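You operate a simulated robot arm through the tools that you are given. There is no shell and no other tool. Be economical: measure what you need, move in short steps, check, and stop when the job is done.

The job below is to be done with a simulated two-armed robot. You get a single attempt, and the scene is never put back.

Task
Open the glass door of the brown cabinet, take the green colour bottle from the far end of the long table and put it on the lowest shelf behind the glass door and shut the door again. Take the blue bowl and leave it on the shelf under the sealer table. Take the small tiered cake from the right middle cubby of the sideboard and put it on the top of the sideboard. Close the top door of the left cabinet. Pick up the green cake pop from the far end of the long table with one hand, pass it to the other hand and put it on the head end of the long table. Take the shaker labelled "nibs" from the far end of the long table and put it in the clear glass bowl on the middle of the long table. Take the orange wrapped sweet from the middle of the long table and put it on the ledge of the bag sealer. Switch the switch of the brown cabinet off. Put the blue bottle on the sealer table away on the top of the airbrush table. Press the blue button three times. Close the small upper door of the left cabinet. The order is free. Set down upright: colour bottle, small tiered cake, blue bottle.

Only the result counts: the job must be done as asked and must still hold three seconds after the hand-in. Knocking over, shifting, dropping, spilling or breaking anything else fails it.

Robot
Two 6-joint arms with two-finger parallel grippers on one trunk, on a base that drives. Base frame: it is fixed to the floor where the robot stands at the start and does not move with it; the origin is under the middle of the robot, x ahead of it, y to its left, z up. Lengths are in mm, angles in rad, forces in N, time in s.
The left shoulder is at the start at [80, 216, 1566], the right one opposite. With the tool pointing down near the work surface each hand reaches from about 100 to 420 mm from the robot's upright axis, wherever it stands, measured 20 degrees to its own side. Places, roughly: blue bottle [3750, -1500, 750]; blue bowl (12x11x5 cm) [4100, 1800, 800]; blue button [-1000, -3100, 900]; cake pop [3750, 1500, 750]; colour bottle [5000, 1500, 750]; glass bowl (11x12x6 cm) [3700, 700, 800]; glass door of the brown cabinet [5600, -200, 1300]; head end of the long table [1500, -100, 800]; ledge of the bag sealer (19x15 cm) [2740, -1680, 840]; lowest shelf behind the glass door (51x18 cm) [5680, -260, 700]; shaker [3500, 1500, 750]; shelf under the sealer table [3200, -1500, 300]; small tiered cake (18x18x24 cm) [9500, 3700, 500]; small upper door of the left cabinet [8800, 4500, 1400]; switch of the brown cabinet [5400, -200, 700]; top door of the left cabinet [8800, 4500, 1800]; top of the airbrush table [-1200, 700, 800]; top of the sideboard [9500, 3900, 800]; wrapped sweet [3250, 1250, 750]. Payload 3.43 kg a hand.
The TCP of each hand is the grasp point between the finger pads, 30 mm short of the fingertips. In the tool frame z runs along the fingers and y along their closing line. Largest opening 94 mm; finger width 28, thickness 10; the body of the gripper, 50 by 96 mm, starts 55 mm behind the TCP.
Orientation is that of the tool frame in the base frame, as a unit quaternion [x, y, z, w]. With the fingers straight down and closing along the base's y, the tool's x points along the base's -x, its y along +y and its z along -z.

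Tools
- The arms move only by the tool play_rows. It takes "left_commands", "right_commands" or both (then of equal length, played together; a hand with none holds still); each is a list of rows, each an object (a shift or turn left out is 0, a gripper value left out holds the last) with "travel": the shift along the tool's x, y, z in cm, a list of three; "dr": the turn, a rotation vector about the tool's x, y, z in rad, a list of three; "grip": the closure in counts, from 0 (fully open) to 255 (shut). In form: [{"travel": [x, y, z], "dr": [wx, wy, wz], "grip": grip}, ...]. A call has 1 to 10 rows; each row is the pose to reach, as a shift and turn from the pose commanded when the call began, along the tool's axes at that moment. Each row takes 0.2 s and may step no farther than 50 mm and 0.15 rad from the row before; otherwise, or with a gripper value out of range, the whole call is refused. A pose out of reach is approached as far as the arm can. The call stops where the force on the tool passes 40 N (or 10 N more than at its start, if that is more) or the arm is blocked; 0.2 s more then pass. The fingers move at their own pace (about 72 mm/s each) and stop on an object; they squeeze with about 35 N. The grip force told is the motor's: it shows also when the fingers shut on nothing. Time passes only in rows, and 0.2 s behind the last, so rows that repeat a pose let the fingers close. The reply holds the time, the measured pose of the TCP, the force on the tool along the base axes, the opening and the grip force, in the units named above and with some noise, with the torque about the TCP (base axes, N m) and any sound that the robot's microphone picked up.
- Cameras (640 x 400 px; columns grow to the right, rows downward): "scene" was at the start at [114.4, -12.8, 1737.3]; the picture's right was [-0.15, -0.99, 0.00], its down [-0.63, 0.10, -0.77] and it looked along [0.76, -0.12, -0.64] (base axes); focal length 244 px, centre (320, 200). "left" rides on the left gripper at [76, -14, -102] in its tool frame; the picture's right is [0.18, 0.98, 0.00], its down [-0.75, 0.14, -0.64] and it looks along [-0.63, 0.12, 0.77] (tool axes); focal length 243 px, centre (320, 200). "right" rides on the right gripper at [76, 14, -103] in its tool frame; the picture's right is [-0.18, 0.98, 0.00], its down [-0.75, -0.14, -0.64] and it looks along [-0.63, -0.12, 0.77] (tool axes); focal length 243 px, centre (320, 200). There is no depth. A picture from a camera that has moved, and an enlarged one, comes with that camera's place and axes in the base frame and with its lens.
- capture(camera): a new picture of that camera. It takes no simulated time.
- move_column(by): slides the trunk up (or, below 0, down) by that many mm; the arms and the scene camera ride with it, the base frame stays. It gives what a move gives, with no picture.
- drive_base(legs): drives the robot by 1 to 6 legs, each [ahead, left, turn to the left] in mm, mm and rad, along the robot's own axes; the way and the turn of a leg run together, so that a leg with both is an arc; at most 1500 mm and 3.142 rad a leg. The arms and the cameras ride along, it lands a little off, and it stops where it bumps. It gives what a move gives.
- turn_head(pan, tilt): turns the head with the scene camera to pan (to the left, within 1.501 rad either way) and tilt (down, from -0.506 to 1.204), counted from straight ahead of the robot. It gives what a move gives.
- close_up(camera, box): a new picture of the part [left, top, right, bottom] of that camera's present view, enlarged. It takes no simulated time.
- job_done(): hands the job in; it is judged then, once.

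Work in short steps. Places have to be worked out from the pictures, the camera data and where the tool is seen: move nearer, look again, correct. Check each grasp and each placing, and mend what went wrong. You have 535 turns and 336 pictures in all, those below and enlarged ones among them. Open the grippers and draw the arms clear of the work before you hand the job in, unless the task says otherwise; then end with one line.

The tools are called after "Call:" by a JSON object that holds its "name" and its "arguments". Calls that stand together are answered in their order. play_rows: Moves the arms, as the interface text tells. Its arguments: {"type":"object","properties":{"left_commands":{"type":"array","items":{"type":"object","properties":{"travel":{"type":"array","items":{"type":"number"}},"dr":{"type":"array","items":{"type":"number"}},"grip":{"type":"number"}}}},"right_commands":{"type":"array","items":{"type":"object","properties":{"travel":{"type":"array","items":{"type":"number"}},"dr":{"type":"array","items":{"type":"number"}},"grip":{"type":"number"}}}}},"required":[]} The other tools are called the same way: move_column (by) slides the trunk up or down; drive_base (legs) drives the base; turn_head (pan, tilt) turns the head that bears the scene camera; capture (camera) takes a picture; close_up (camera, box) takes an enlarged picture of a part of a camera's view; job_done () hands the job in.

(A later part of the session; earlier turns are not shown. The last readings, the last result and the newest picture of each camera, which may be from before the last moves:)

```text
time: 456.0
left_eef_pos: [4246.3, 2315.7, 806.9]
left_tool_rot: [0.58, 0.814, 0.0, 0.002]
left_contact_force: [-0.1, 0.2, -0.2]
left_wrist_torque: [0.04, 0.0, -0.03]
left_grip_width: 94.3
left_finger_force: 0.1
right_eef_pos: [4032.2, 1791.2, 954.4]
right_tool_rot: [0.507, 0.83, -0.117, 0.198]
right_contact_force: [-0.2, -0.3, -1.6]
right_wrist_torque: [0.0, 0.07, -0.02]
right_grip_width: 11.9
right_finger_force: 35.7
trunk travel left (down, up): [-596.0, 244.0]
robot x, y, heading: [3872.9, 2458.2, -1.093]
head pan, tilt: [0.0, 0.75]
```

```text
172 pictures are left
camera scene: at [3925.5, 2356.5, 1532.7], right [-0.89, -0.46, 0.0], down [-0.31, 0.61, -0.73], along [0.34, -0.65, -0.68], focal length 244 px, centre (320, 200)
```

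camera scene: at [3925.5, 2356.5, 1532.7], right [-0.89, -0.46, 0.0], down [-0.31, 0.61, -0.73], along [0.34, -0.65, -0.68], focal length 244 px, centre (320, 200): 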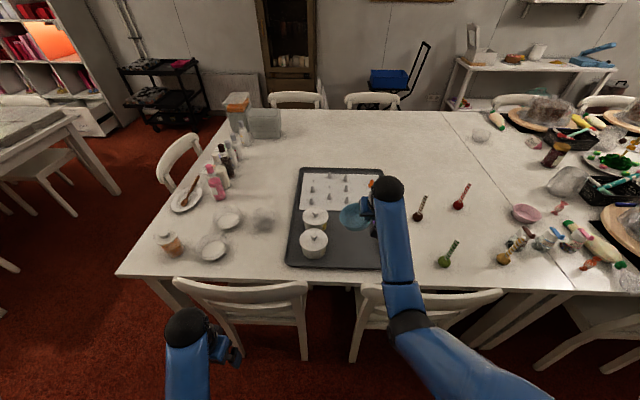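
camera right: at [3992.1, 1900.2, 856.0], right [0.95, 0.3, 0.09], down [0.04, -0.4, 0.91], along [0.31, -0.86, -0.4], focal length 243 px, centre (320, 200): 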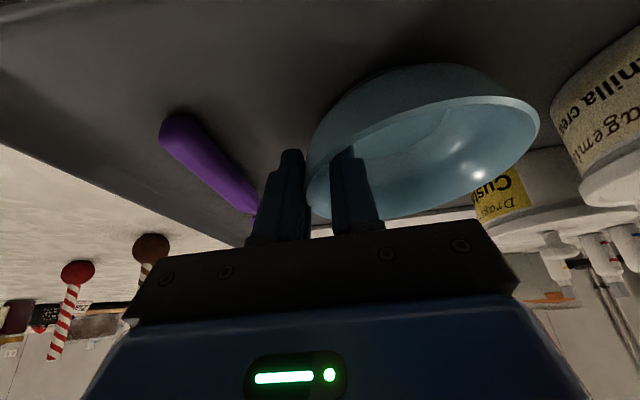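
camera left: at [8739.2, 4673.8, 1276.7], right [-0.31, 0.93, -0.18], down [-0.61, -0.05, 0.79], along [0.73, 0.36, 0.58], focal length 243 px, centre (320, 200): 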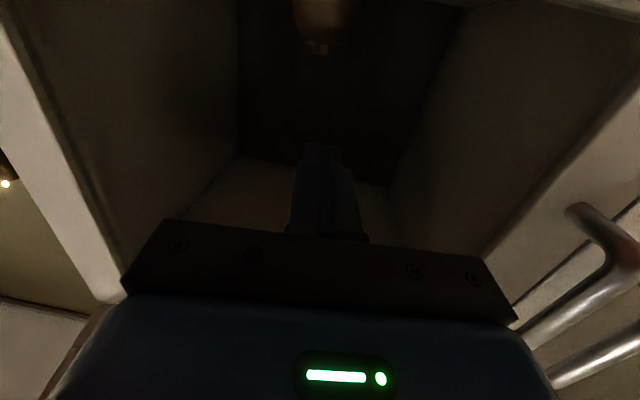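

The bowl is held. I raise the trunk and draw the bowl in, then shift along the aisle toward the orange sweet.

Call:
{"name": "move_column", "arguments": {"by": 200}}

Call:
{"name": "play_rows", "arguments": {"right_commands": [{"travel": [4, -0.8, -1.2], "grip": 255}, {"travel": [8, -1.7, -2.4], "grip": 255}, {"travel": [12, -2.5, -3.5], "grip": 255}, {"travel": [16, -3.4, -4.6], "grip": 255}, {"travel": [20, -4.2, -5.8], "grip": 255}, {"travel": [24, -5.1, -6.9], "grip": 255}, {"travel": [28, -6, -8], "grip": 255}]}}

Call:
{"name": "drive_base", "arguments": {"legs": [[0, -1150, 0]]}}

Call:
{"name": "capture", "arguments": {"camera": "scene"}}

```text
time: 458.2
left_eef_pos: [4246.8, 2315.7, 1005.6]
left_tool_rot: [0.58, 0.815, 0.0, 0.002]
left_contact_force: [0.0, -0.5, 0.1]
left_wrist_torque: [-0.02, 0.0, 0.0]
left_grip_width: 94.0
left_finger_force: 0.1
right_eef_pos: [4031.2, 1790.7, 1153.5]
right_tool_rot: [0.509, 0.829, -0.118, 0.199]
right_contact_force: [0.0, -0.5, -1.5]
right_wrist_torque: [-0.04, 0.07, 0.02]
right_grip_width: 12.3
right_finger_force: 34.9
trunk travel left (down, up): [-796.0, 44.0]
robot x, y, heading: [3874.2, 2455.8, -1.092]
head pan, tilt: [0.0, 0.75]
```

```text
time: 459.8
left_eef_pos: [4246.0, 2317.5, 1007.1]
left_tool_rot: [0.58, 0.815, -0.001, 0.003]
left_contact_force: [0.8, -0.1, -0.6]
left_wrist_torque: [-0.02, -0.01, 0.01]
left_grip_width: 94.4
left_finger_force: 0.1
right_eef_pos: [3847.5, 2023.1, 1099.1]
right_tool_rot: [0.508, 0.83, -0.117, 0.2]
right_contact_force: [-0.2, 0.8, -1.2]
right_wrist_torque: [-0.08, 0.09, 0.01]
right_grip_width: 12.0
right_finger_force: 35.2
trunk travel left (down, up): [-796.0, 44.0]
robot x, y, heading: [3869.9, 2457.2, -1.092]
head pan, tilt: [0.0, 0.75]
```

```text
time: 465.7
left_eef_pos: [3204.5, 1781.5, 1007.4]
left_tool_rot: [0.588, 0.809, 0.0, 0.002]
left_contact_force: [-0.4, 0.8, 1.5]
left_wrist_torque: [-0.02, -0.02, 0.01]
left_grip_width: 94.0
left_finger_force: 0.0
right_eef_pos: [2802.4, 1495.1, 1098.4]
right_tool_rot: [0.515, 0.825, -0.119, 0.197]
right_contact_force: [-0.2, -0.1, -1.2]
right_wrist_torque: [-0.04, 0.05, 0.01]
right_grip_width: 11.8
right_finger_force: 34.8
trunk travel left (down, up): [-796.0, 44.0]
robot x, y, heading: [2832.9, 1930.5, -1.114]
head pan, tilt: [0.0, 0.75]
```

```text
171 pictures are left
camera scene: at [2884.8, 1828.2, 1732.8], right [-0.9, -0.44, 0.0], down [-0.3, 0.61, -0.73], along [0.32, -0.66, -0.68], focal length 244 px, centre (320, 200)
```

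scene: 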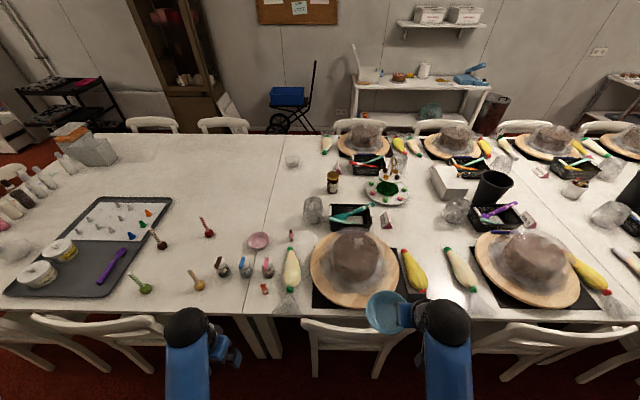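

I zoom on the sweet from here.

Call:
{"name": "close_up", "arguments": {"camera": "scene", "box": [180, 215, 320, 320]}}

```text
3.81 times, centred on (250, 268) of scene
camera zoom: at [2884.8, 1828.2, 1732.8], right [-0.9, -0.44, 0.0], down [-0.3, 0.61, -0.73], along [0.32, -0.66, -0.68], focal length 929 px, centre (587, -57)
```

zoom: 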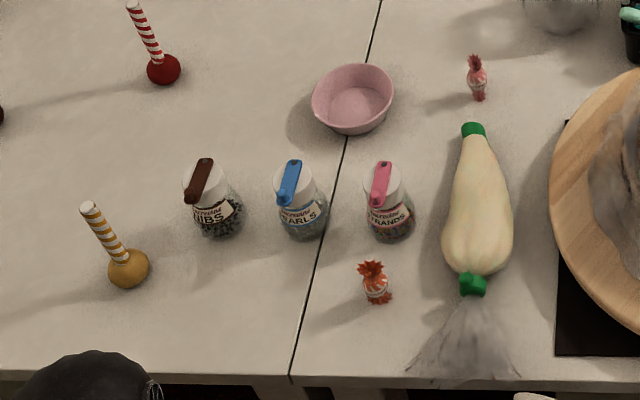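

The nibs label and the orange sweet (≈[3301,1492]) are confirmed. I raise/extend the bowl hand out of the way and bring the left hand forward over the sweet, then lower the trunk.

Call:
{"name": "play_rows", "arguments": {"right_commands": [{"travel": [-3.9, 0, -1.4], "grip": 255}, {"travel": [-7.8, 0, -2.7], "grip": 255}, {"travel": [-11.7, 0, -4], "grip": 255}, {"travel": [-15.6, 0, -5.4], "grip": 255}, {"travel": [-19.5, 0, -6.7], "grip": 255}, {"travel": [-23.4, 0, -8], "grip": 255}], "left_commands": [{"travel": [-4, -0.7, 0], "grip": 0}, {"travel": [-8, -1.4, 0]}, {"travel": [-12, -2.1, 0]}, {"travel": [-16, -2.8, 0]}, {"travel": [-20, -3.5, 0]}, {"travel": [-24, -4.2, 0]}]}}

Call:
{"name": "move_column", "arguments": {"by": -170}}

Call:
{"name": "capture", "arguments": {"camera": "left"}}

Call:
{"name": "capture", "arguments": {"camera": "scene"}}

```text
time: 467.1
left_eef_pos: [3239.6, 1536.7, 1004.3]
left_tool_rot: [0.588, 0.809, 0.001, 0.001]
left_contact_force: [-0.1, -0.1, 0.0]
left_wrist_torque: [0.01, 0.0, -0.01]
left_grip_width: 93.9
left_finger_force: 0.1
left hand out of reach, approached as far as the arm can: row 2, 3, 4
right_eef_pos: [2900.5, 1295.3, 1201.6]
right_tool_rot: [0.516, 0.824, -0.121, 0.2]
right_contact_force: [0.2, -0.9, -2.6]
right_wrist_torque: [0.0, 0.07, 0.01]
right_grip_width: 11.7
right_finger_force: 34.9
right hand out of reach, approached as far as the arm can: row 2, 3, 4, 5, 6
trunk travel left (down, up): [-796.0, 44.0]
robot x, y, heading: [2831.1, 1929.0, -1.114]
head pan, tilt: [0.0, 0.75]
```

```text
time: 469.0
left_eef_pos: [3237.8, 1540.3, 834.1]
left_tool_rot: [0.588, 0.809, 0.0, 0.003]
left_contact_force: [-0.7, -0.1, 0.4]
left_wrist_torque: [0.0, 0.0, -0.01]
left_grip_width: 94.2
left_finger_force: 0.2
right_eef_pos: [2897.9, 1298.3, 1033.2]
right_tool_rot: [0.515, 0.824, -0.122, 0.201]
right_contact_force: [-0.2, 0.0, -1.9]
right_wrist_torque: [-0.05, 0.05, 0.0]
right_grip_width: 11.6
right_finger_force: 35.0
trunk travel left (down, up): [-626.0, 214.0]
robot x, y, heading: [2833.2, 1927.3, -1.106]
head pan, tilt: [0.0, 0.75]
```

```text
169 pictures are left
camera left: at [3201.5, 1607.6, 937.7], right [0.88, 0.48, 0.0], down [0.36, -0.67, 0.64], along [0.31, -0.57, -0.76], focal length 243 px, centre (320, 200)
```

left: 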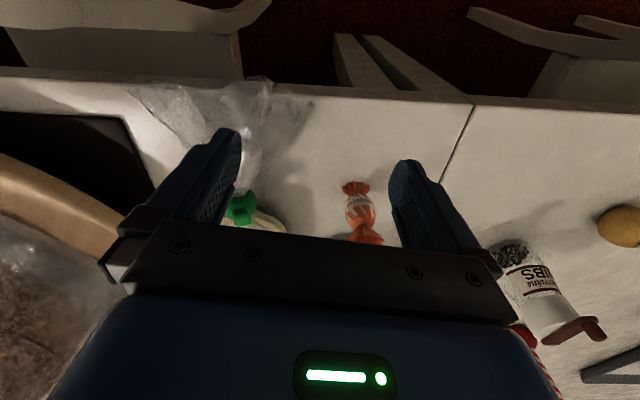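

```text
168 pictures are left
camera scene: at [2883.8, 1827.2, 1562.8], right [-0.9, -0.44, 0.0], down [-0.3, 0.61, -0.73], along [0.32, -0.65, -0.68], focal length 244 px, centre (320, 200)
```

scene: 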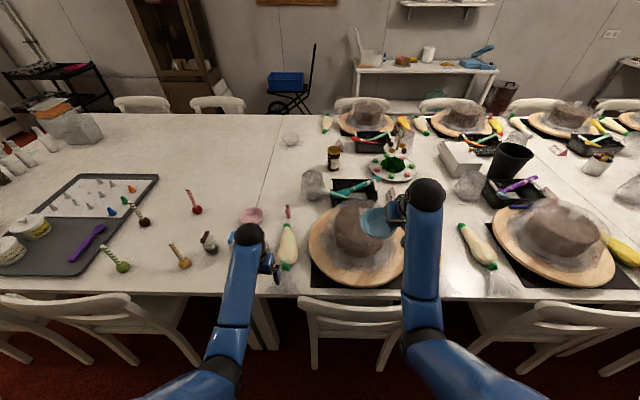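

Sweet at ≈[3306,1494], lying along my forward direction, so the fingers will close across it. I move above it.

Call:
{"name": "play_rows", "arguments": {"left_commands": [{"travel": [-2.2, 1.7, -1], "grip": 60}, {"travel": [-4.4, 3.4, -1], "grip": 60}, {"travel": [-6.5, 5, -0.5], "grip": 60}, {"travel": [-6.5, 5, 0.5], "grip": 60}, {"travel": [-6.5, 5, 1], "grip": 60}]}}

Call:
{"name": "capture", "arguments": {"camera": "left"}}

```text
time: 470.2
left_eef_pos: [3308.4, 1493.7, 826.5]
left_tool_rot: [0.588, 0.809, 0.0, 0.002]
left_contact_force: [0.6, -0.1, -0.7]
left_wrist_torque: [-0.01, -0.03, 0.0]
left_grip_width: 71.9
left_finger_force: 0.1
right_eef_pos: [2897.5, 1298.4, 1033.8]
right_tool_rot: [0.515, 0.824, -0.122, 0.202]
right_contact_force: [-1.2, -0.2, -1.5]
right_wrist_torque: [-0.01, 0.07, 0.0]
right_grip_width: 11.4
right_finger_force: 34.8
trunk travel left (down, up): [-626.0, 214.0]
robot x, y, heading: [2833.2, 1929.9, -1.112]
head pan, tilt: [0.0, 0.75]
```

```text
167 pictures are left
camera left: at [3271.0, 1561.8, 928.6], right [0.88, 0.48, 0.0], down [0.36, -0.67, 0.65], along [0.31, -0.57, -0.76], focal length 243 px, centre (320, 200)
```

left: 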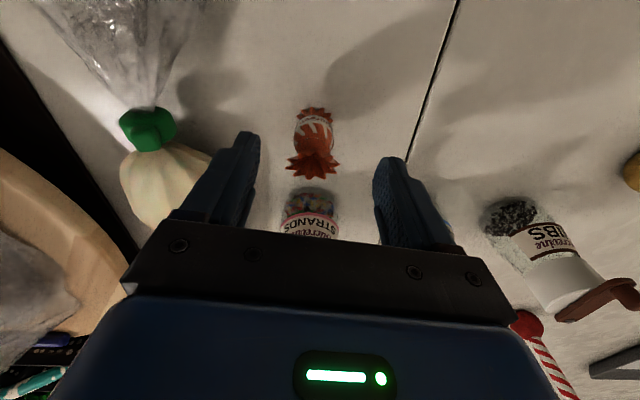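

Well aligned. I descend ~27 mm and close.

Call:
{"name": "play_rows", "arguments": {"left_commands": [{"travel": [0.3, -0.3, 1], "grip": 60}, {"travel": [0.3, -0.3, 2], "grip": 60}, {"travel": [0.3, -0.3, 2.7], "grip": 60}, {"travel": [0.3, -0.3, 2.7], "grip": 60}]}}

Call:
{"name": "capture", "arguments": {"camera": "left"}}

```text
time: 471.2
left_eef_pos: [3305.0, 1496.4, 800.8]
left_tool_rot: [0.587, 0.809, -0.001, 0.002]
left_contact_force: [-0.8, 0.6, 0.1]
left_wrist_torque: [0.0, 0.0, -0.01]
left_grip_width: 71.9
left_finger_force: 0.1
right_eef_pos: [2897.5, 1298.3, 1033.7]
right_tool_rot: [0.516, 0.824, -0.12, 0.201]
right_contact_force: [0.5, 0.5, -0.8]
right_wrist_torque: [-0.02, 0.07, 0.0]
right_grip_width: 11.6
right_finger_force: 35.2
trunk travel left (down, up): [-626.0, 214.0]
robot x, y, heading: [2835.8, 1929.3, -1.109]
head pan, tilt: [0.0, 0.75]
```

```text
166 pictures are left
camera left: at [3266.9, 1564.5, 901.7], right [0.88, 0.48, 0.0], down [0.36, -0.67, 0.64], along [0.31, -0.57, -0.76], focal length 243 px, centre (320, 200)
```

left: 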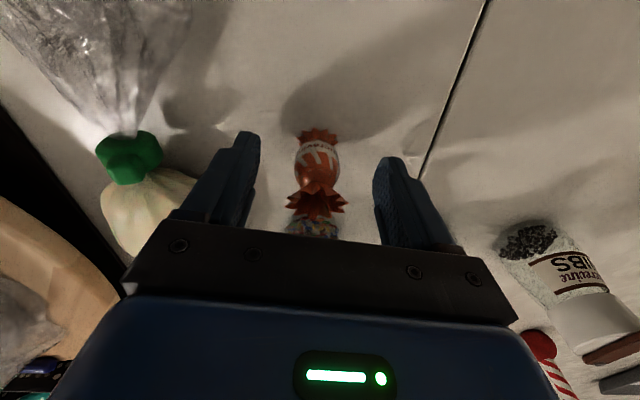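

Lower 5 mm more and close.

Call:
{"name": "play_rows", "arguments": {"left_commands": [{"travel": [0, -0.1, 0.5], "grip": 60}, {"travel": [0, -0.1, 0.5], "grip": 255}, {"travel": [0, -0.1, 0.5], "grip": 255}, {"travel": [0, -0.1, 0.5], "grip": 255}, {"travel": [0, -0.1, 0.5], "grip": 255}]}}

Call:
{"name": "play_rows", "arguments": {"left_commands": [{"travel": [0, 0, -2], "grip": 255}, {"travel": [0, 0, -6], "grip": 255}, {"travel": [0, 0, -10], "grip": 255}, {"travel": [0, 0, -14], "grip": 255}]}}

Call:
{"name": "capture", "arguments": {"camera": "left"}}

```text
time: 472.4
left_eef_pos: [3303.1, 1494.1, 794.2]
left_tool_rot: [0.588, 0.809, 0.0, 0.002]
left_contact_force: [0.6, -0.2, 1.2]
left_wrist_torque: [0.03, 0.02, 0.03]
left_grip_width: 22.7
left_finger_force: 34.7
right_eef_pos: [2898.2, 1299.8, 1033.1]
right_tool_rot: [0.515, 0.824, -0.122, 0.201]
right_contact_force: [0.9, 0.3, -1.5]
right_wrist_torque: [-0.02, 0.06, 0.02]
right_grip_width: 11.6
right_finger_force: 34.6
trunk travel left (down, up): [-626.0, 214.0]
robot x, y, heading: [2834.0, 1931.8, -1.111]
head pan, tilt: [0.0, 0.75]
```

```text
time: 473.4
left_eef_pos: [3310.2, 1478.7, 910.0]
left_tool_rot: [0.588, 0.809, -0.001, 0.001]
left_contact_force: [0.1, -0.1, 0.3]
left_wrist_torque: [-0.01, -0.02, -0.01]
left_grip_width: 22.5
left_finger_force: 34.8
left hand out of reach, approached as far as the arm can: row 4
right_eef_pos: [2896.7, 1298.7, 1033.5]
right_tool_rot: [0.516, 0.824, -0.121, 0.2]
right_contact_force: [0.2, -0.3, -1.1]
right_wrist_torque: [-0.05, 0.08, -0.01]
right_grip_width: 11.5
right_finger_force: 35.4
trunk travel left (down, up): [-626.0, 214.0]
robot x, y, heading: [2833.0, 1925.8, -1.11]
head pan, tilt: [0.0, 0.75]
```

```text
165 pictures are left
camera left: at [3273.9, 1546.5, 1011.8], right [0.88, 0.48, 0.0], down [0.37, -0.67, 0.64], along [0.31, -0.57, -0.77], focal length 243 px, centre (320, 200)
```

left: 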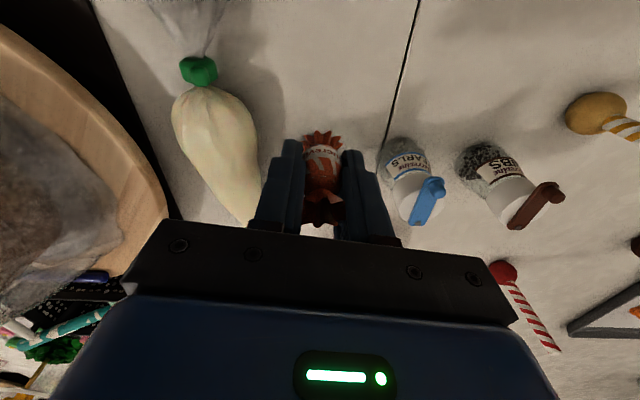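

Sweet held. I raise the trunk, draw both hands in, and drive down the left aisle to the head end.

Call:
{"name": "move_column", "arguments": {"by": 170}}

Call:
{"name": "play_rows", "arguments": {"left_commands": [{"travel": [4, 0, 0], "grip": 255}, {"travel": [8, 0, 0.5], "grip": 255}, {"travel": [12, 0, 1], "grip": 255}, {"travel": [16, 0, 1.5], "grip": 255}, {"travel": [20, 0, 2], "grip": 255}, {"travel": [24, 0, 2.5], "grip": 255}, {"travel": [28, 0, 3], "grip": 255}], "right_commands": [{"travel": [3, 0, -1], "grip": 255}, {"travel": [6, 0, -2], "grip": 255}, {"travel": [9, 0, -3], "grip": 255}, {"travel": [12, 0, -4], "grip": 255}, {"travel": [14.5, 0, -5], "grip": 255}, {"travel": [17, 0, -6], "grip": 255}, {"travel": [19, 0, -6], "grip": 255}]}}

Call:
{"name": "drive_base", "arguments": {"legs": [[0, 0, -1.56]]}}

Call:
{"name": "turn_head", "arguments": {"pan": 0, "tilt": 0.55}}

Call:
{"name": "capture", "arguments": {"camera": "scene"}}

```text
time: 475.3
left_eef_pos: [3311.5, 1478.3, 1081.3]
left_tool_rot: [0.588, 0.809, 0.0, 0.002]
left_contact_force: [-0.3, -0.1, -0.4]
left_wrist_torque: [0.03, 0.0, 0.0]
left_grip_width: 22.5
left_finger_force: 34.9
right_eef_pos: [2897.3, 1298.4, 1203.9]
right_tool_rot: [0.515, 0.824, -0.122, 0.202]
right_contact_force: [-0.2, 0.6, -1.9]
right_wrist_torque: [0.0, 0.05, 0.0]
right_grip_width: 11.1
right_finger_force: 35.1
trunk travel left (down, up): [-796.0, 44.0]
robot x, y, heading: [2834.1, 1929.0, -1.116]
head pan, tilt: [0.0, 0.75]
```

```text
time: 476.9
left_eef_pos: [3219.9, 1752.1, 1003.7]
left_tool_rot: [0.589, 0.808, -0.002, 0.007]
left_contact_force: [0.0, 0.6, -0.3]
left_wrist_torque: [-0.01, -0.03, -0.03]
left_grip_width: 22.6
left_finger_force: 34.9
left hand out of reach, approached as far as the arm can: row 1, 2, 3, 4, 5, 6, 7
right_eef_pos: [2817.5, 1461.7, 1149.4]
right_tool_rot: [0.515, 0.824, -0.123, 0.204]
right_contact_force: [0.1, -0.7, -1.1]
right_wrist_torque: [-0.01, 0.05, -0.03]
right_grip_width: 11.5
right_finger_force: 34.6
right hand out of reach, approached as far as the arm can: row 1, 2, 3, 4, 5, 6, 7
trunk travel left (down, up): [-796.0, 44.0]
robot x, y, heading: [2838.9, 1929.9, -1.111]
head pan, tilt: [0.0, 0.75]
```

```text
time: 481.2
left_eef_pos: [2653.0, 1541.8, 1003.2]
left_tool_rot: [0.988, 0.154, -0.005, 0.003]
left_contact_force: [0.5, -0.1, 0.1]
left_wrist_torque: [-0.03, 0.01, -0.02]
left_grip_width: 22.2
left_finger_force: 34.7
right_eef_pos: [2365.4, 1946.2, 1148.2]
right_tool_rot: [0.947, 0.216, -0.232, 0.055]
right_contact_force: [-0.6, -0.2, -2.3]
right_wrist_torque: [0.05, 0.02, -0.03]
right_grip_width: 11.4
right_finger_force: 35.4
trunk travel left (down, up): [-796.0, 44.0]
robot x, y, heading: [2831.4, 1929.1, -2.685]
head pan, tilt: [0.0, 0.75]
```

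```text
time: 481.9
left_eef_pos: [2653.9, 1541.8, 1003.5]
left_tool_rot: [0.988, 0.153, -0.006, 0.002]
left_contact_force: [0.8, -0.7, 0.5]
left_wrist_torque: [-0.01, 0.02, 0.01]
left_grip_width: 22.4
left_finger_force: 35.2
right_eef_pos: [2365.6, 1946.6, 1148.0]
right_tool_rot: [0.947, 0.216, -0.231, 0.056]
right_contact_force: [0.5, -0.1, -2.4]
right_wrist_torque: [0.08, 0.03, 0.01]
right_grip_width: 11.2
right_finger_force: 35.1
trunk travel left (down, up): [-796.0, 44.0]
robot x, y, heading: [2833.9, 1930.5, -2.683]
head pan, tilt: [0.0, 0.55]
```

```text
164 pictures are left
camera scene: at [2725.5, 1876.2, 1750.2], right [-0.44, 0.9, 0.0], down [0.47, 0.23, -0.85], along [-0.77, -0.38, -0.52], focal length 244 px, centre (320, 200)
```

scene: 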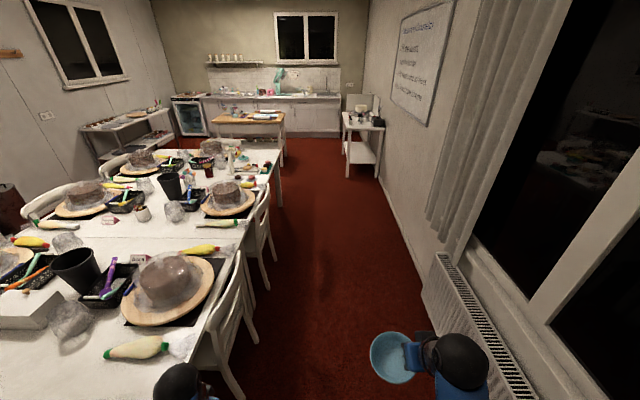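

Clear aisle. I drive down to the head end, then turn to cross over.

Call:
{"name": "drive_base", "arguments": {"legs": [[1200, 0, 0], [1200, 0, 0], [1150, 0, 0], [0, 0, 1.57]]}}

Call:
{"name": "capture", "arguments": {"camera": "scene"}}

```text
time: 503.0
left_eef_pos: [62.8, 80.5, 1002.6]
left_tool_rot: [0.579, 0.815, -0.001, 0.006]
left_contact_force: [-0.7, 0.1, 0.3]
left_wrist_torque: [0.01, -0.03, -0.03]
left_grip_width: 22.0
left_finger_force: 34.9
right_eef_pos: [-332.5, -218.8, 1149.0]
right_tool_rot: [0.506, 0.829, -0.121, 0.205]
right_contact_force: [-0.4, -0.9, -1.1]
right_wrist_torque: [0.0, 0.06, 0.0]
right_grip_width: 10.5
right_finger_force: 35.1
trunk travel left (down, up): [-796.0, 44.0]
robot x, y, heading: [-327.7, 250.3, -1.086]
head pan, tilt: [0.0, 0.55]
```

```text
163 pictures are left
camera scene: at [-272.2, 142.7, 1750.2], right [-0.89, -0.47, 0.0], down [-0.24, 0.46, -0.85], along [0.4, -0.75, -0.52], focal length 244 px, centre (320, 200)
```

scene: 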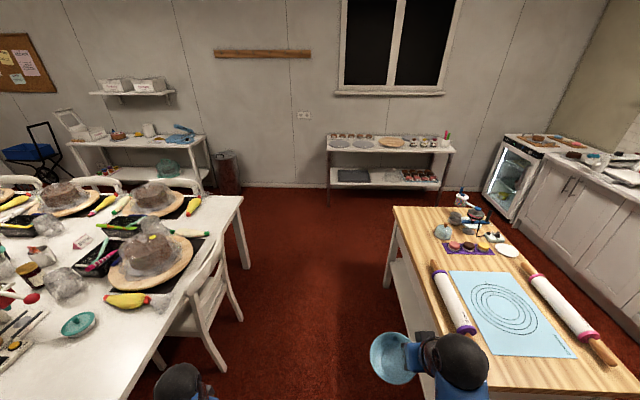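

The gap is clear. I cross to the right aisle and turn up it.

Call:
{"name": "drive_base", "arguments": {"legs": [[1200, 0, 0], [1150, 0, 0], [0, 0, 1.56], [1200, 0, 0]]}}

Call:
{"name": "capture", "arguments": {"camera": "scene"}}

```text
time: 524.1
left_eef_pos: [2039.2, -881.5, 1003.7]
left_tool_rot: [-0.161, 0.987, 0.002, 0.005]
left_contact_force: [0.0, -0.1, 0.9]
left_wrist_torque: [-0.03, -0.03, -0.01]
left_grip_width: 22.5
left_finger_force: 35.0
right_eef_pos: [2334.8, -1281.5, 1147.6]
right_tool_rot: [-0.223, 0.945, 0.058, 0.23]
right_contact_force: [-1.2, -0.5, -0.9]
right_wrist_torque: [-0.03, -0.04, 0.0]
right_grip_width: 10.0
right_finger_force: 34.5
trunk travel left (down, up): [-796.0, 44.0]
robot x, y, heading: [1867.9, -1269.7, 0.473]
head pan, tilt: [0.0, 0.55]
```

```text
162 pictures are left
camera scene: at [1973.8, -1217.3, 1750.3], right [0.45, -0.89, 0.0], down [-0.47, -0.24, -0.85], along [0.76, 0.39, -0.52], focal length 244 px, centre (320, 200)
```

scene: 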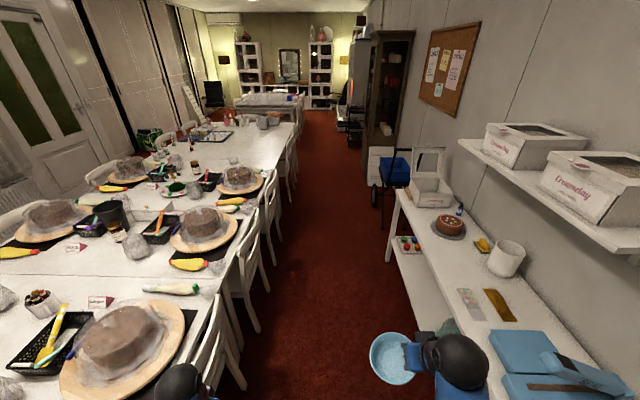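

I go forward to mid sealer table and turn right to face it.

Call:
{"name": "drive_base", "arguments": {"legs": [[1040, 0, 0], [0, 0, -1.57]]}}

Call:
{"name": "turn_head", "arguments": {"pan": 0, "tilt": 0.75}}

Call:
{"name": "capture", "arguments": {"camera": "scene"}}

```text
time: 533.2
left_eef_pos: [3186.5, -935.1, 1002.7]
left_tool_rot: [0.559, 0.829, -0.001, 0.005]
left_contact_force: [0.4, -0.4, 0.1]
left_wrist_torque: [-0.03, 0.0, 0.03]
left_grip_width: 22.3
left_finger_force: 35.5
right_eef_pos: [2807.1, -1254.3, 1147.5]
right_tool_rot: [0.485, 0.842, -0.116, 0.207]
right_contact_force: [-0.4, -0.2, -1.3]
right_wrist_torque: [-0.04, 0.07, -0.03]
right_grip_width: 10.0
right_finger_force: 34.5
trunk travel left (down, up): [-796.0, 44.0]
robot x, y, heading: [2787.7, -787.8, -1.037]
head pan, tilt: [0.0, 0.55]
```

```text
time: 533.9
left_eef_pos: [3185.7, -935.4, 1002.5]
left_tool_rot: [0.559, 0.829, -0.001, 0.005]
left_contact_force: [0.8, -0.1, 0.3]
left_wrist_torque: [0.0, 0.01, -0.02]
left_grip_width: 22.4
left_finger_force: 34.9
right_eef_pos: [2805.7, -1254.8, 1147.7]
right_tool_rot: [0.486, 0.842, -0.116, 0.206]
right_contact_force: [-0.1, 0.0, -1.2]
right_wrist_torque: [-0.03, 0.1, 0.0]
right_grip_width: 10.0
right_finger_force: 35.9
trunk travel left (down, up): [-796.0, 44.0]
robot x, y, heading: [2787.3, -789.3, -1.036]
head pan, tilt: [0.0, 0.75]
```

```text
161 pictures are left
camera scene: at [2844.6, -884.5, 1732.8], right [-0.86, -0.51, 0.0], down [-0.35, 0.59, -0.73], along [0.37, -0.63, -0.68], focal length 244 px, centre (320, 200)
```

scene: 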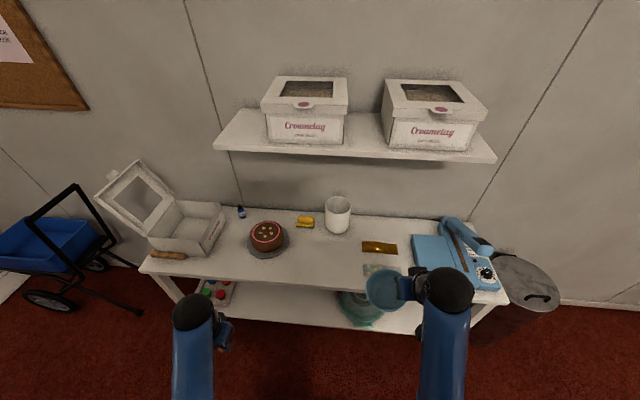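

I zoom on the sealer and on the shelf/bottle.

Call:
{"name": "close_up", "arguments": {"camera": "scene", "box": [340, 200, 520, 330]}}

Call:
{"name": "close_up", "arguments": {"camera": "scene", "box": [150, 190, 350, 340]}}

```text
3.08 times, centred on (430, 265) of scene
camera zoom: at [2844.6, -884.5, 1732.8], right [-0.86, -0.51, 0.0], down [-0.35, 0.59, -0.73], along [0.37, -0.63, -0.68], focal length 750 px, centre (-18, 0)
```

zoom: 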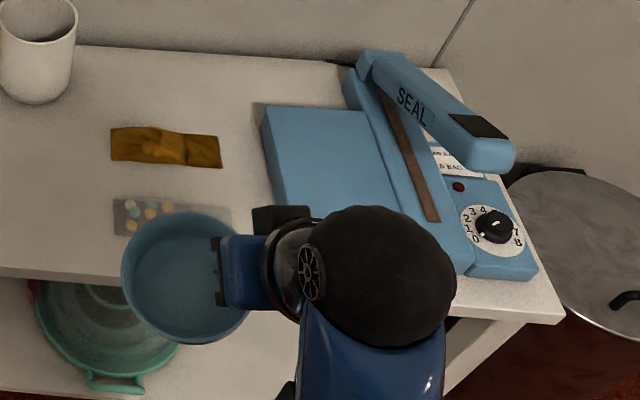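

```text
2.67 times, centred on (250, 265) of scene
camera zoom: at [2844.6, -884.5, 1732.8], right [-0.86, -0.51, 0.0], down [-0.35, 0.59, -0.73], along [0.37, -0.63, -0.68], focal length 650 px, centre (507, 27)
```

zoom: 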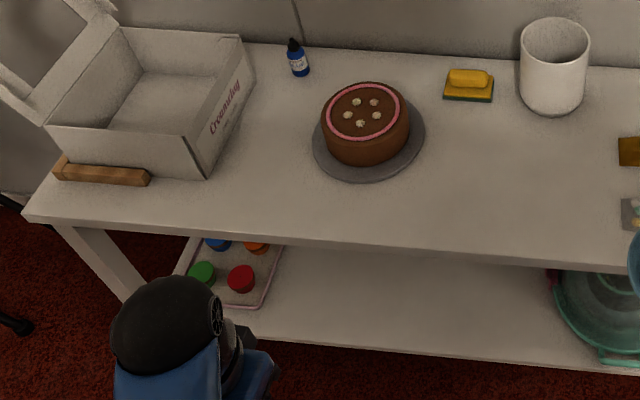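

Bowl will go on the free middle of the lower shelf; the sweet on the flat ledge ≈[2734,-1676,840]. I do the sweet first: shift right so the left hand faces the ledge.

Call:
{"name": "drive_base", "arguments": {"legs": [[0, 0, -0.06], [0, -660, 0], [130, 0, 0]]}}

Call:
{"name": "capture", "arguments": {"camera": "scene"}}

```text
time: 538.8
left_eef_pos: [2662.3, -1366.2, 1004.7]
left_tool_rot: [0.579, 0.815, -0.001, 0.006]
left_contact_force: [0.3, 0.5, -0.3]
left_wrist_torque: [0.01, 0.01, 0.01]
left_grip_width: 22.4
left_finger_force: 34.7
right_eef_pos: [2265.5, -1664.2, 1148.6]
right_tool_rot: [0.506, 0.829, -0.121, 0.206]
right_contact_force: [0.0, 0.5, -1.7]
right_wrist_torque: [-0.03, 0.08, -0.01]
right_grip_width: 9.7
right_finger_force: 34.4
trunk travel left (down, up): [-796.0, 44.0]
robot x, y, heading: [2276.2, -1199.1, -1.089]
head pan, tilt: [0.0, 0.75]
```

```text
158 pictures are left
camera scene: at [2322.0, -1295.5, 1733.3], right [-0.89, -0.46, 0.0], down [-0.31, 0.6, -0.73], along [0.34, -0.65, -0.68], focal length 244 px, centre (320, 200)
```

scene: 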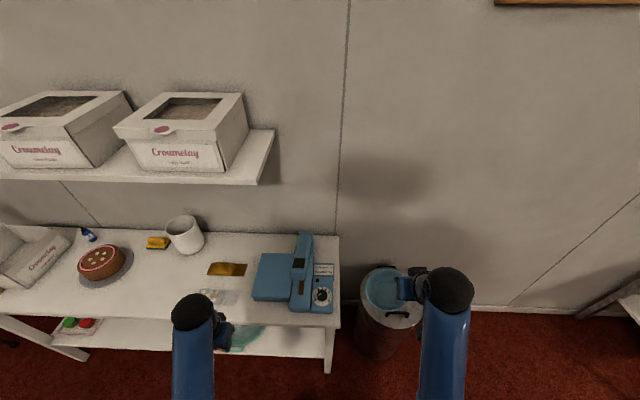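

I extend the left hand over the ledge.

Call:
{"name": "play_rows", "arguments": {"left_commands": [{"travel": [-4.4, -1.1, 0], "grip": 255}, {"travel": [-8.8, -2.2, 0], "grip": 255}, {"travel": [-13.2, -3.3, 0], "grip": 255}, {"travel": [-17.6, -4.4, 0], "grip": 255}, {"travel": [-22, -5.5, 0], "grip": 255}, {"travel": [-26.4, -6.6, 0], "grip": 255}, {"travel": [-30.4, -7.6, 0], "grip": 255}]}}

Call:
{"name": "move_column", "arguments": {"by": -80}}

Call:
{"name": "capture", "arguments": {"camera": "left"}}

```text
time: 540.4
left_eef_pos: [2689.6, -1681.9, 1004.7]
left_tool_rot: [0.58, 0.815, -0.001, 0.004]
left_contact_force: [-0.5, -0.5, -0.4]
left_wrist_torque: [0.02, -0.04, -0.03]
left_grip_width: 22.3
left_finger_force: 35.0
left hand out of reach, approached as far as the arm can: row 1
right_eef_pos: [2267.5, -1670.0, 1148.3]
right_tool_rot: [0.506, 0.83, -0.119, 0.203]
right_contact_force: [0.1, -0.1, -1.8]
right_wrist_torque: [-0.02, 0.1, -0.02]
right_grip_width: 9.7
right_finger_force: 34.9
trunk travel left (down, up): [-796.0, 44.0]
robot x, y, heading: [2273.6, -1201.9, -1.088]
head pan, tilt: [0.0, 0.75]
```

```text
time: 541.6
left_eef_pos: [2690.4, -1679.9, 926.2]
left_tool_rot: [0.58, 0.815, -0.001, 0.006]
left_contact_force: [0.3, 0.0, -0.2]
left_wrist_torque: [0.0, 0.06, 0.0]
left_grip_width: 22.3
left_finger_force: 35.1
right_eef_pos: [2268.5, -1667.7, 1069.9]
right_tool_rot: [0.506, 0.83, -0.12, 0.204]
right_contact_force: [-0.2, 0.8, -2.3]
right_wrist_torque: [-0.04, 0.08, 0.01]
right_grip_width: 9.3
right_finger_force: 35.4
trunk travel left (down, up): [-716.0, 124.0]
robot x, y, heading: [2273.8, -1201.2, -1.092]
head pan, tilt: [0.0, 0.75]
```

```text
157 pictures are left
camera left: at [2650.9, -1612.6, 1026.4], right [0.87, 0.5, 0.0], down [0.38, -0.66, 0.65], along [0.32, -0.56, -0.76], focal length 243 px, centre (320, 200)
```

left: 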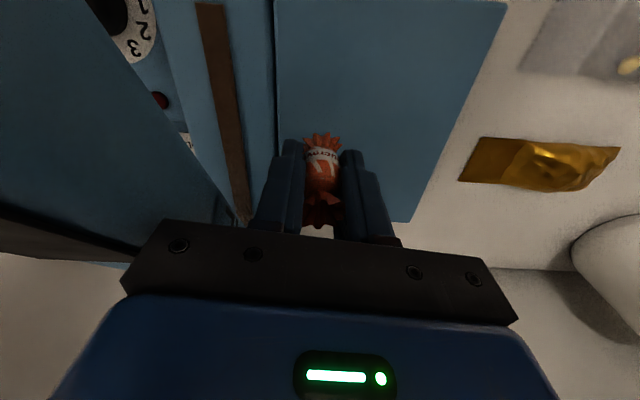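

Landing point is on the ledge; I shift 25 mm to its middle and lower.

Call:
{"name": "play_rows", "arguments": {"left_commands": [{"travel": [1, 1.2, 0.5], "grip": 255}, {"travel": [2, 2.5, 1.5], "grip": 255}, {"travel": [2, 2.5, 3], "grip": 255}, {"travel": [2, 2.5, 4.2], "grip": 255}, {"travel": [2, 2.5, 4.7], "grip": 255}]}}

Call:
{"name": "play_rows", "arguments": {"left_commands": [{"travel": [0, 0, 0.4], "grip": 255}, {"travel": [0, 0, 0.8], "grip": 255}, {"travel": [0, 0, 1.2], "grip": 255}, {"travel": [0, 0, 1.2], "grip": 255}]}}

Call:
{"name": "capture", "arguments": {"camera": "left"}}

```text
time: 542.8
left_eef_pos: [2706.0, -1652.7, 877.2]
left_tool_rot: [0.579, 0.815, -0.002, 0.006]
left_contact_force: [-0.4, -0.3, 0.7]
left_wrist_torque: [0.01, 0.02, -0.01]
left_grip_width: 22.4
left_finger_force: 35.0
right_eef_pos: [2269.1, -1667.4, 1066.8]
right_tool_rot: [0.506, 0.829, -0.121, 0.204]
right_contact_force: [0.4, 0.2, -1.8]
right_wrist_torque: [-0.01, 0.06, -0.02]
right_grip_width: 9.5
right_finger_force: 35.4
trunk travel left (down, up): [-716.0, 124.0]
robot x, y, heading: [2276.5, -1200.4, -1.085]
head pan, tilt: [0.0, 0.75]
```

```text
time: 543.8
left_eef_pos: [2707.5, -1654.3, 868.4]
left_tool_rot: [0.579, 0.815, -0.002, 0.008]
left_contact_force: [1.9, -1.0, 24.9]
left_wrist_torque: [-0.06, -0.04, 0.01]
left_grip_width: 22.5
left_finger_force: 35.2
right_eef_pos: [2267.0, -1666.4, 1069.9]
right_tool_rot: [0.506, 0.829, -0.12, 0.205]
right_contact_force: [0.2, 0.8, -2.6]
right_wrist_torque: [-0.08, 0.04, 0.0]
right_grip_width: 9.4
right_finger_force: 35.5
trunk travel left (down, up): [-716.0, 124.0]
robot x, y, heading: [2270.2, -1197.8, -1.091]
head pan, tilt: [0.0, 0.75]
```

```text
156 pictures are left
camera left: at [2667.8, -1585.3, 969.6], right [0.87, 0.5, 0.0], down [0.37, -0.66, 0.65], along [0.33, -0.57, -0.76], focal length 243 px, centre (320, 200)
```

left: 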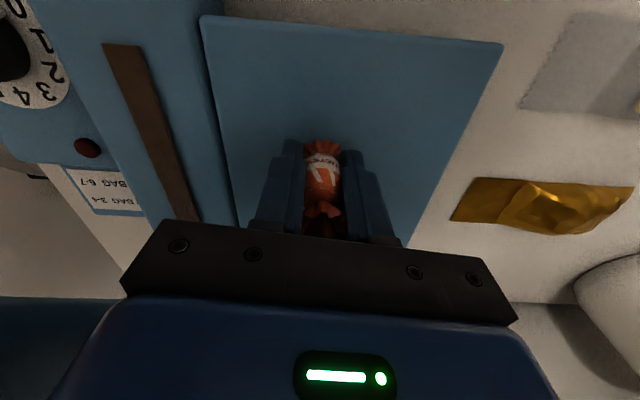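

On the ledge. I relieve the pressure, open, and lift.

Call:
{"name": "play_rows", "arguments": {"left_commands": [{"travel": [0, 0, -0.3], "grip": 255}, {"travel": [0, 0, -0.3], "grip": 180}, {"travel": [0, 0, -0.3], "grip": 120}, {"travel": [0, 0, -0.3], "grip": 100}]}}

Call:
{"name": "play_rows", "arguments": {"left_commands": [{"travel": [0, 0, -3], "grip": 100}, {"travel": [0, 0, -7], "grip": 100}, {"travel": [0, 0, -11], "grip": 100}]}}

Call:
{"name": "capture", "arguments": {"camera": "left"}}

```text
time: 544.8
left_eef_pos: [2709.1, -1654.4, 869.4]
left_tool_rot: [0.58, 0.815, -0.001, 0.004]
left_contact_force: [-1.0, -0.1, 0.2]
left_wrist_torque: [-0.01, 0.0, 0.03]
left_grip_width: 57.2
left_finger_force: 0.0
right_eef_pos: [2267.0, -1667.9, 1067.6]
right_tool_rot: [0.507, 0.829, -0.12, 0.203]
right_contact_force: [-0.6, 0.3, -1.4]
right_wrist_torque: [-0.01, 0.11, -0.06]
right_grip_width: 9.4
right_finger_force: 35.1
trunk travel left (down, up): [-716.0, 124.0]
robot x, y, heading: [2272.5, -1199.3, -1.089]
head pan, tilt: [0.0, 0.75]
```

```text
time: 545.6
left_eef_pos: [2708.9, -1654.5, 980.0]
left_tool_rot: [0.579, 0.816, -0.001, 0.004]
left_contact_force: [0.7, -0.1, -0.3]
left_wrist_torque: [-0.01, 0.01, 0.01]
left_grip_width: 57.0
left_finger_force: 0.0
right_eef_pos: [2268.0, -1668.4, 1068.8]
right_tool_rot: [0.505, 0.83, -0.119, 0.205]
right_contact_force: [0.6, 0.7, -2.1]
right_wrist_torque: [-0.02, 0.08, -0.01]
right_grip_width: 9.1
right_finger_force: 34.8
trunk travel left (down, up): [-716.0, 124.0]
robot x, y, heading: [2273.4, -1199.8, -1.092]
head pan, tilt: [0.0, 0.75]
```

```text
155 pictures are left
camera left: at [2669.3, -1587.2, 1081.0], right [0.87, 0.5, 0.0], down [0.38, -0.66, 0.65], along [0.32, -0.56, -0.76], focal length 243 px, centre (320, 200)
```

left: 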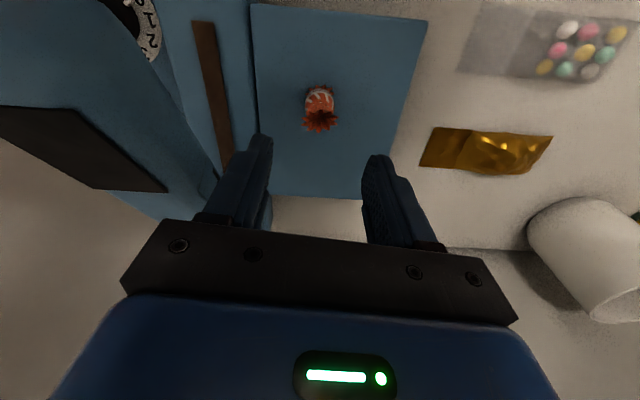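

The sweet lies on the ledge. Next the bowl: I retract the left hand, back off, move left and lower the trunk.

Call:
{"name": "play_rows", "arguments": {"left_commands": [{"travel": [4.2, 0.8, 0], "grip": 0}, {"travel": [8.4, 1.6, 0]}, {"travel": [12.6, 2.4, 0]}, {"travel": [16.8, 3.2, 0]}, {"travel": [21, 4, 0]}, {"travel": [25.2, 4.8, 0]}, {"travel": [29, 5.6, 0]}, {"travel": [32, 6.3, 0]}]}}

Call:
{"name": "drive_base", "arguments": {"legs": [[-80, 0, 0], [0, 1010, 0]]}}

Call:
{"name": "move_column", "arguments": {"by": -380}}

Call:
{"name": "turn_head", "arguments": {"pan": -0.2, "tilt": 0.9}}

Call:
{"name": "capture", "arguments": {"camera": "scene"}}

```text
time: 547.4
left_eef_pos: [2655.1, -1321.4, 933.1]
left_tool_rot: [0.579, 0.815, -0.001, 0.009]
left_contact_force: [-1.2, 0.5, -0.8]
left_wrist_torque: [0.03, -0.03, 0.05]
left_grip_width: 94.1
left_finger_force: 0.0
left hand out of reach, approached as far as the arm can: row 1, 2, 3, 4, 5, 6, 7, 8
right_eef_pos: [2266.6, -1667.8, 1068.1]
right_tool_rot: [0.506, 0.829, -0.12, 0.205]
right_contact_force: [-0.7, 0.2, -1.1]
right_wrist_torque: [-0.05, 0.05, 0.02]
right_grip_width: 9.3
right_finger_force: 35.1
trunk travel left (down, up): [-716.0, 124.0]
robot x, y, heading: [2271.1, -1199.6, -1.089]
head pan, tilt: [0.0, 0.75]
```

```text
time: 553.4
left_eef_pos: [3530.4, -759.9, 932.1]
left_tool_rot: [0.575, 0.818, -0.002, 0.009]
left_contact_force: [-0.4, -0.3, -0.5]
left_wrist_torque: [0.0, -0.02, 0.02]
left_grip_width: 93.8
left_finger_force: 0.1
right_eef_pos: [3147.4, -1110.5, 1067.7]
right_tool_rot: [0.502, 0.832, -0.119, 0.205]
right_contact_force: [-0.5, 0.5, -1.6]
right_wrist_torque: [0.0, 0.04, 0.02]
right_grip_width: 9.0
right_finger_force: 34.8
trunk travel left (down, up): [-716.0, 124.0]
robot x, y, heading: [3148.2, -645.2, -1.076]
head pan, tilt: [0.0, 0.75]
```

```text
time: 557.1
left_eef_pos: [3530.5, -760.3, 552.1]
left_tool_rot: [0.575, 0.818, -0.001, 0.008]
left_contact_force: [0.1, 1.2, 1.0]
left_wrist_torque: [-0.01, 0.0, -0.04]
left_grip_width: 94.0
left_finger_force: 0.1
right_eef_pos: [3148.0, -1111.2, 688.3]
right_tool_rot: [0.502, 0.832, -0.12, 0.204]
right_contact_force: [-0.4, 0.6, -2.1]
right_wrist_torque: [-0.03, 0.07, 0.03]
right_grip_width: 8.7
right_finger_force: 35.4
trunk travel left (down, up): [-336.0, 504.0]
robot x, y, heading: [3148.2, -643.4, -1.081]
head pan, tilt: [0.0, 0.75]
```

```text
time: 557.8
left_eef_pos: [3531.1, -760.4, 553.2]
left_tool_rot: [0.575, 0.818, -0.002, 0.009]
left_contact_force: [0.3, -0.2, 0.3]
left_wrist_torque: [0.0, 0.0, 0.02]
left_grip_width: 94.0
left_finger_force: 0.0
right_eef_pos: [3146.9, -1110.6, 688.1]
right_tool_rot: [0.501, 0.832, -0.119, 0.204]
right_contact_force: [1.2, 0.8, -2.1]
right_wrist_torque: [-0.01, 0.04, -0.02]
right_grip_width: 8.9
right_finger_force: 35.4
trunk travel left (down, up): [-336.0, 504.0]
robot x, y, heading: [3145.2, -642.2, -1.078]
head pan, tilt: [-0.201, 0.901]
```

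```text
154 pictures are left
camera scene: at [3184.0, -740.9, 1260.9], right [-0.96, -0.29, 0.0], down [-0.23, 0.75, -0.62], along [0.18, -0.59, -0.78], focal length 244 px, centre (320, 200)
```

scene: 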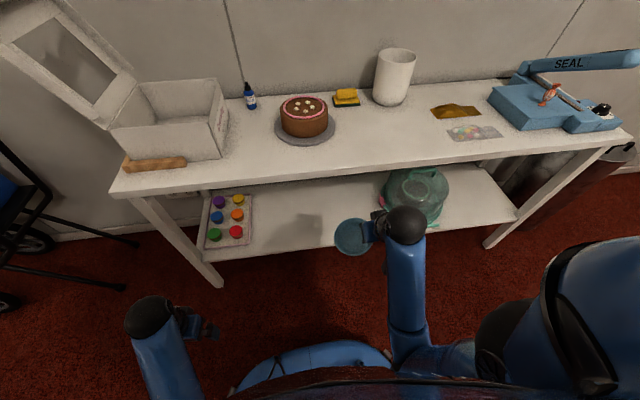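

Good view; bowl is in front of the shelf. I lower another 290 mm and check the bowl height relative to the shelf.

Call:
{"name": "move_column", "arguments": {"by": -290}}

Call:
{"name": "turn_head", "arguments": {"pan": -0.2, "tilt": 0.6}}

Call:
{"name": "capture", "arguments": {"camera": "scene"}}

Call:
{"name": "capture", "arguments": {"camera": "right"}}

```text
time: 560.7
left_eef_pos: [3531.2, -759.8, 263.0]
left_tool_rot: [0.575, 0.818, -0.001, 0.009]
left_contact_force: [-0.3, 0.1, -0.5]
left_wrist_torque: [0.02, 0.0, 0.0]
left_grip_width: 94.0
left_finger_force: 0.0
right_eef_pos: [3148.0, -1109.8, 398.1]
right_tool_rot: [0.502, 0.832, -0.12, 0.205]
right_contact_force: [0.1, -0.4, -1.1]
right_wrist_torque: [0.01, 0.06, -0.01]
right_grip_width: 8.5
right_finger_force: 34.8
trunk travel left (down, up): [-46.0, 794.0]
robot x, y, heading: [3149.7, -642.8, -1.084]
head pan, tilt: [-0.201, 0.901]
```

```text
time: 561.5
left_eef_pos: [3528.8, -760.0, 263.2]
left_tool_rot: [0.575, 0.818, -0.001, 0.008]
left_contact_force: [-0.4, 0.9, -0.2]
left_wrist_torque: [-0.01, -0.01, 0.0]
left_grip_width: 93.9
left_finger_force: 0.1
right_eef_pos: [3148.3, -1110.0, 398.3]
right_tool_rot: [0.502, 0.832, -0.121, 0.205]
right_contact_force: [-0.4, 0.7, -1.7]
right_wrist_torque: [-0.02, 0.1, -0.01]
right_grip_width: 8.4
right_finger_force: 35.2
trunk travel left (down, up): [-46.0, 794.0]
robot x, y, heading: [3149.6, -645.5, -1.076]
head pan, tilt: [-0.201, 0.6]
```

```text
153 pictures are left
camera scene: at [3187.6, -753.2, 995.6], right [-0.96, -0.29, 0.0], down [-0.16, 0.54, -0.82], along [0.24, -0.79, -0.57], focal length 244 px, centre (320, 200)
```

scene: 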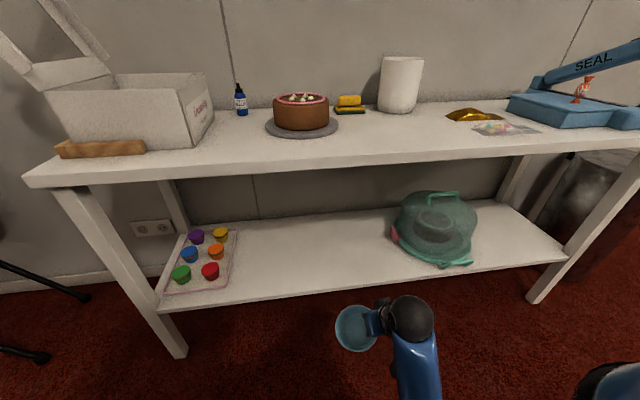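

```text
152 pictures are left
camera right: at [3106.7, -1002.9, 454.7], right [0.94, 0.32, 0.09], down [0.04, -0.4, 0.92], along [0.33, -0.86, -0.39], focal length 243 px, centre (320, 200)
```

right: 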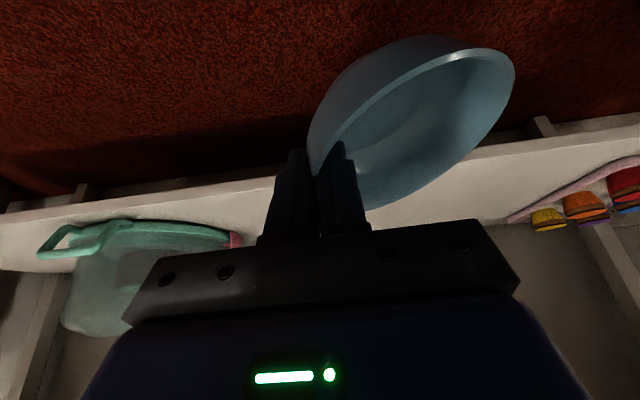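

The bowl droops a little in the grip but will settle. I raise 25 mm for clearance and drive forward so that it comes over the shelf.

Call:
{"name": "move_column", "arguments": {"by": 25}}

Call:
{"name": "drive_base", "arguments": {"legs": [[150, 0, 0], [90, 0, 0]]}}

Call:
{"name": "capture", "arguments": {"camera": "right"}}

Call:
{"name": "capture", "arguments": {"camera": "scene"}}

```text
time: 562.2
left_eef_pos: [3530.7, -759.4, 287.6]
left_tool_rot: [0.575, 0.818, -0.001, 0.008]
left_contact_force: [0.2, 0.0, -0.8]
left_wrist_torque: [0.0, 0.06, 0.02]
left_grip_width: 93.8
left_finger_force: 0.1
right_eef_pos: [3148.4, -1109.5, 423.6]
right_tool_rot: [0.502, 0.832, -0.12, 0.204]
right_contact_force: [0.1, -0.7, -2.1]
right_wrist_torque: [-0.04, 0.04, 0.0]
right_grip_width: 8.6
right_finger_force: 35.2
trunk travel left (down, up): [-71.0, 769.0]
robot x, y, heading: [3145.1, -642.7, -1.079]
head pan, tilt: [-0.201, 0.6]
```

```text
time: 564.3
left_eef_pos: [3645.6, -972.0, 287.5]
left_tool_rot: [0.575, 0.818, -0.001, 0.008]
left_contact_force: [-0.1, -0.3, -0.6]
left_wrist_torque: [0.03, 0.01, 0.0]
left_grip_width: 93.8
left_finger_force: 0.0
right_eef_pos: [3262.0, -1322.4, 423.0]
right_tool_rot: [0.502, 0.832, -0.12, 0.204]
right_contact_force: [0.0, 0.4, -2.2]
right_wrist_torque: [-0.01, 0.09, -0.03]
right_grip_width: 8.4
right_finger_force: 35.1
trunk travel left (down, up): [-71.0, 769.0]
robot x, y, heading: [3262.2, -853.2, -1.073]
head pan, tilt: [-0.201, 0.6]
```

```text
151 pictures are left
camera right: at [3220.9, -1215.1, 479.5], right [0.94, 0.31, 0.09], down [0.04, -0.4, 0.92], along [0.32, -0.86, -0.39], focal length 243 px, centre (320, 200)
```

right: 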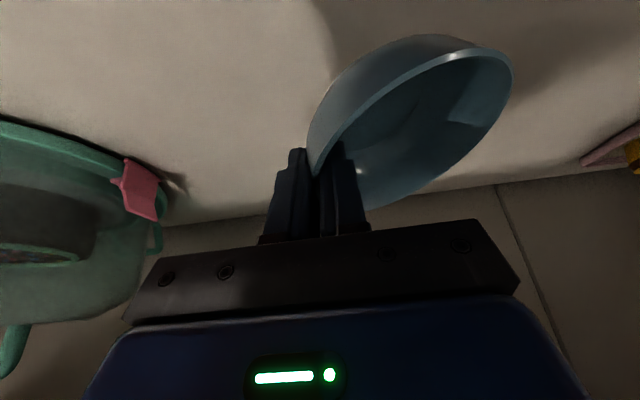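

```text
150 pictures are left
camera scene: at [3302.2, -965.8, 1020.6], right [-0.96, -0.29, 0.0], down [-0.16, 0.54, -0.82], along [0.24, -0.79, -0.57], focal length 244 px, centre (320, 200)
```

scene: 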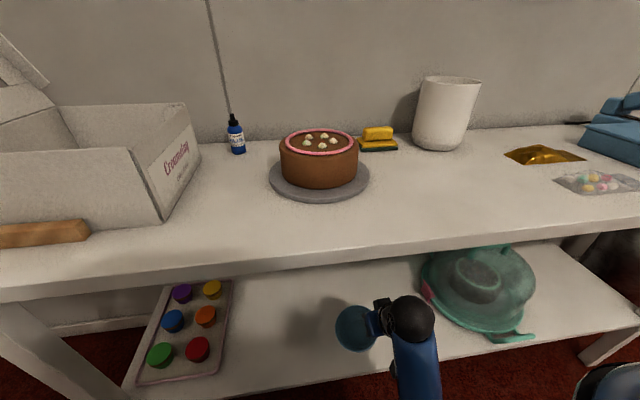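

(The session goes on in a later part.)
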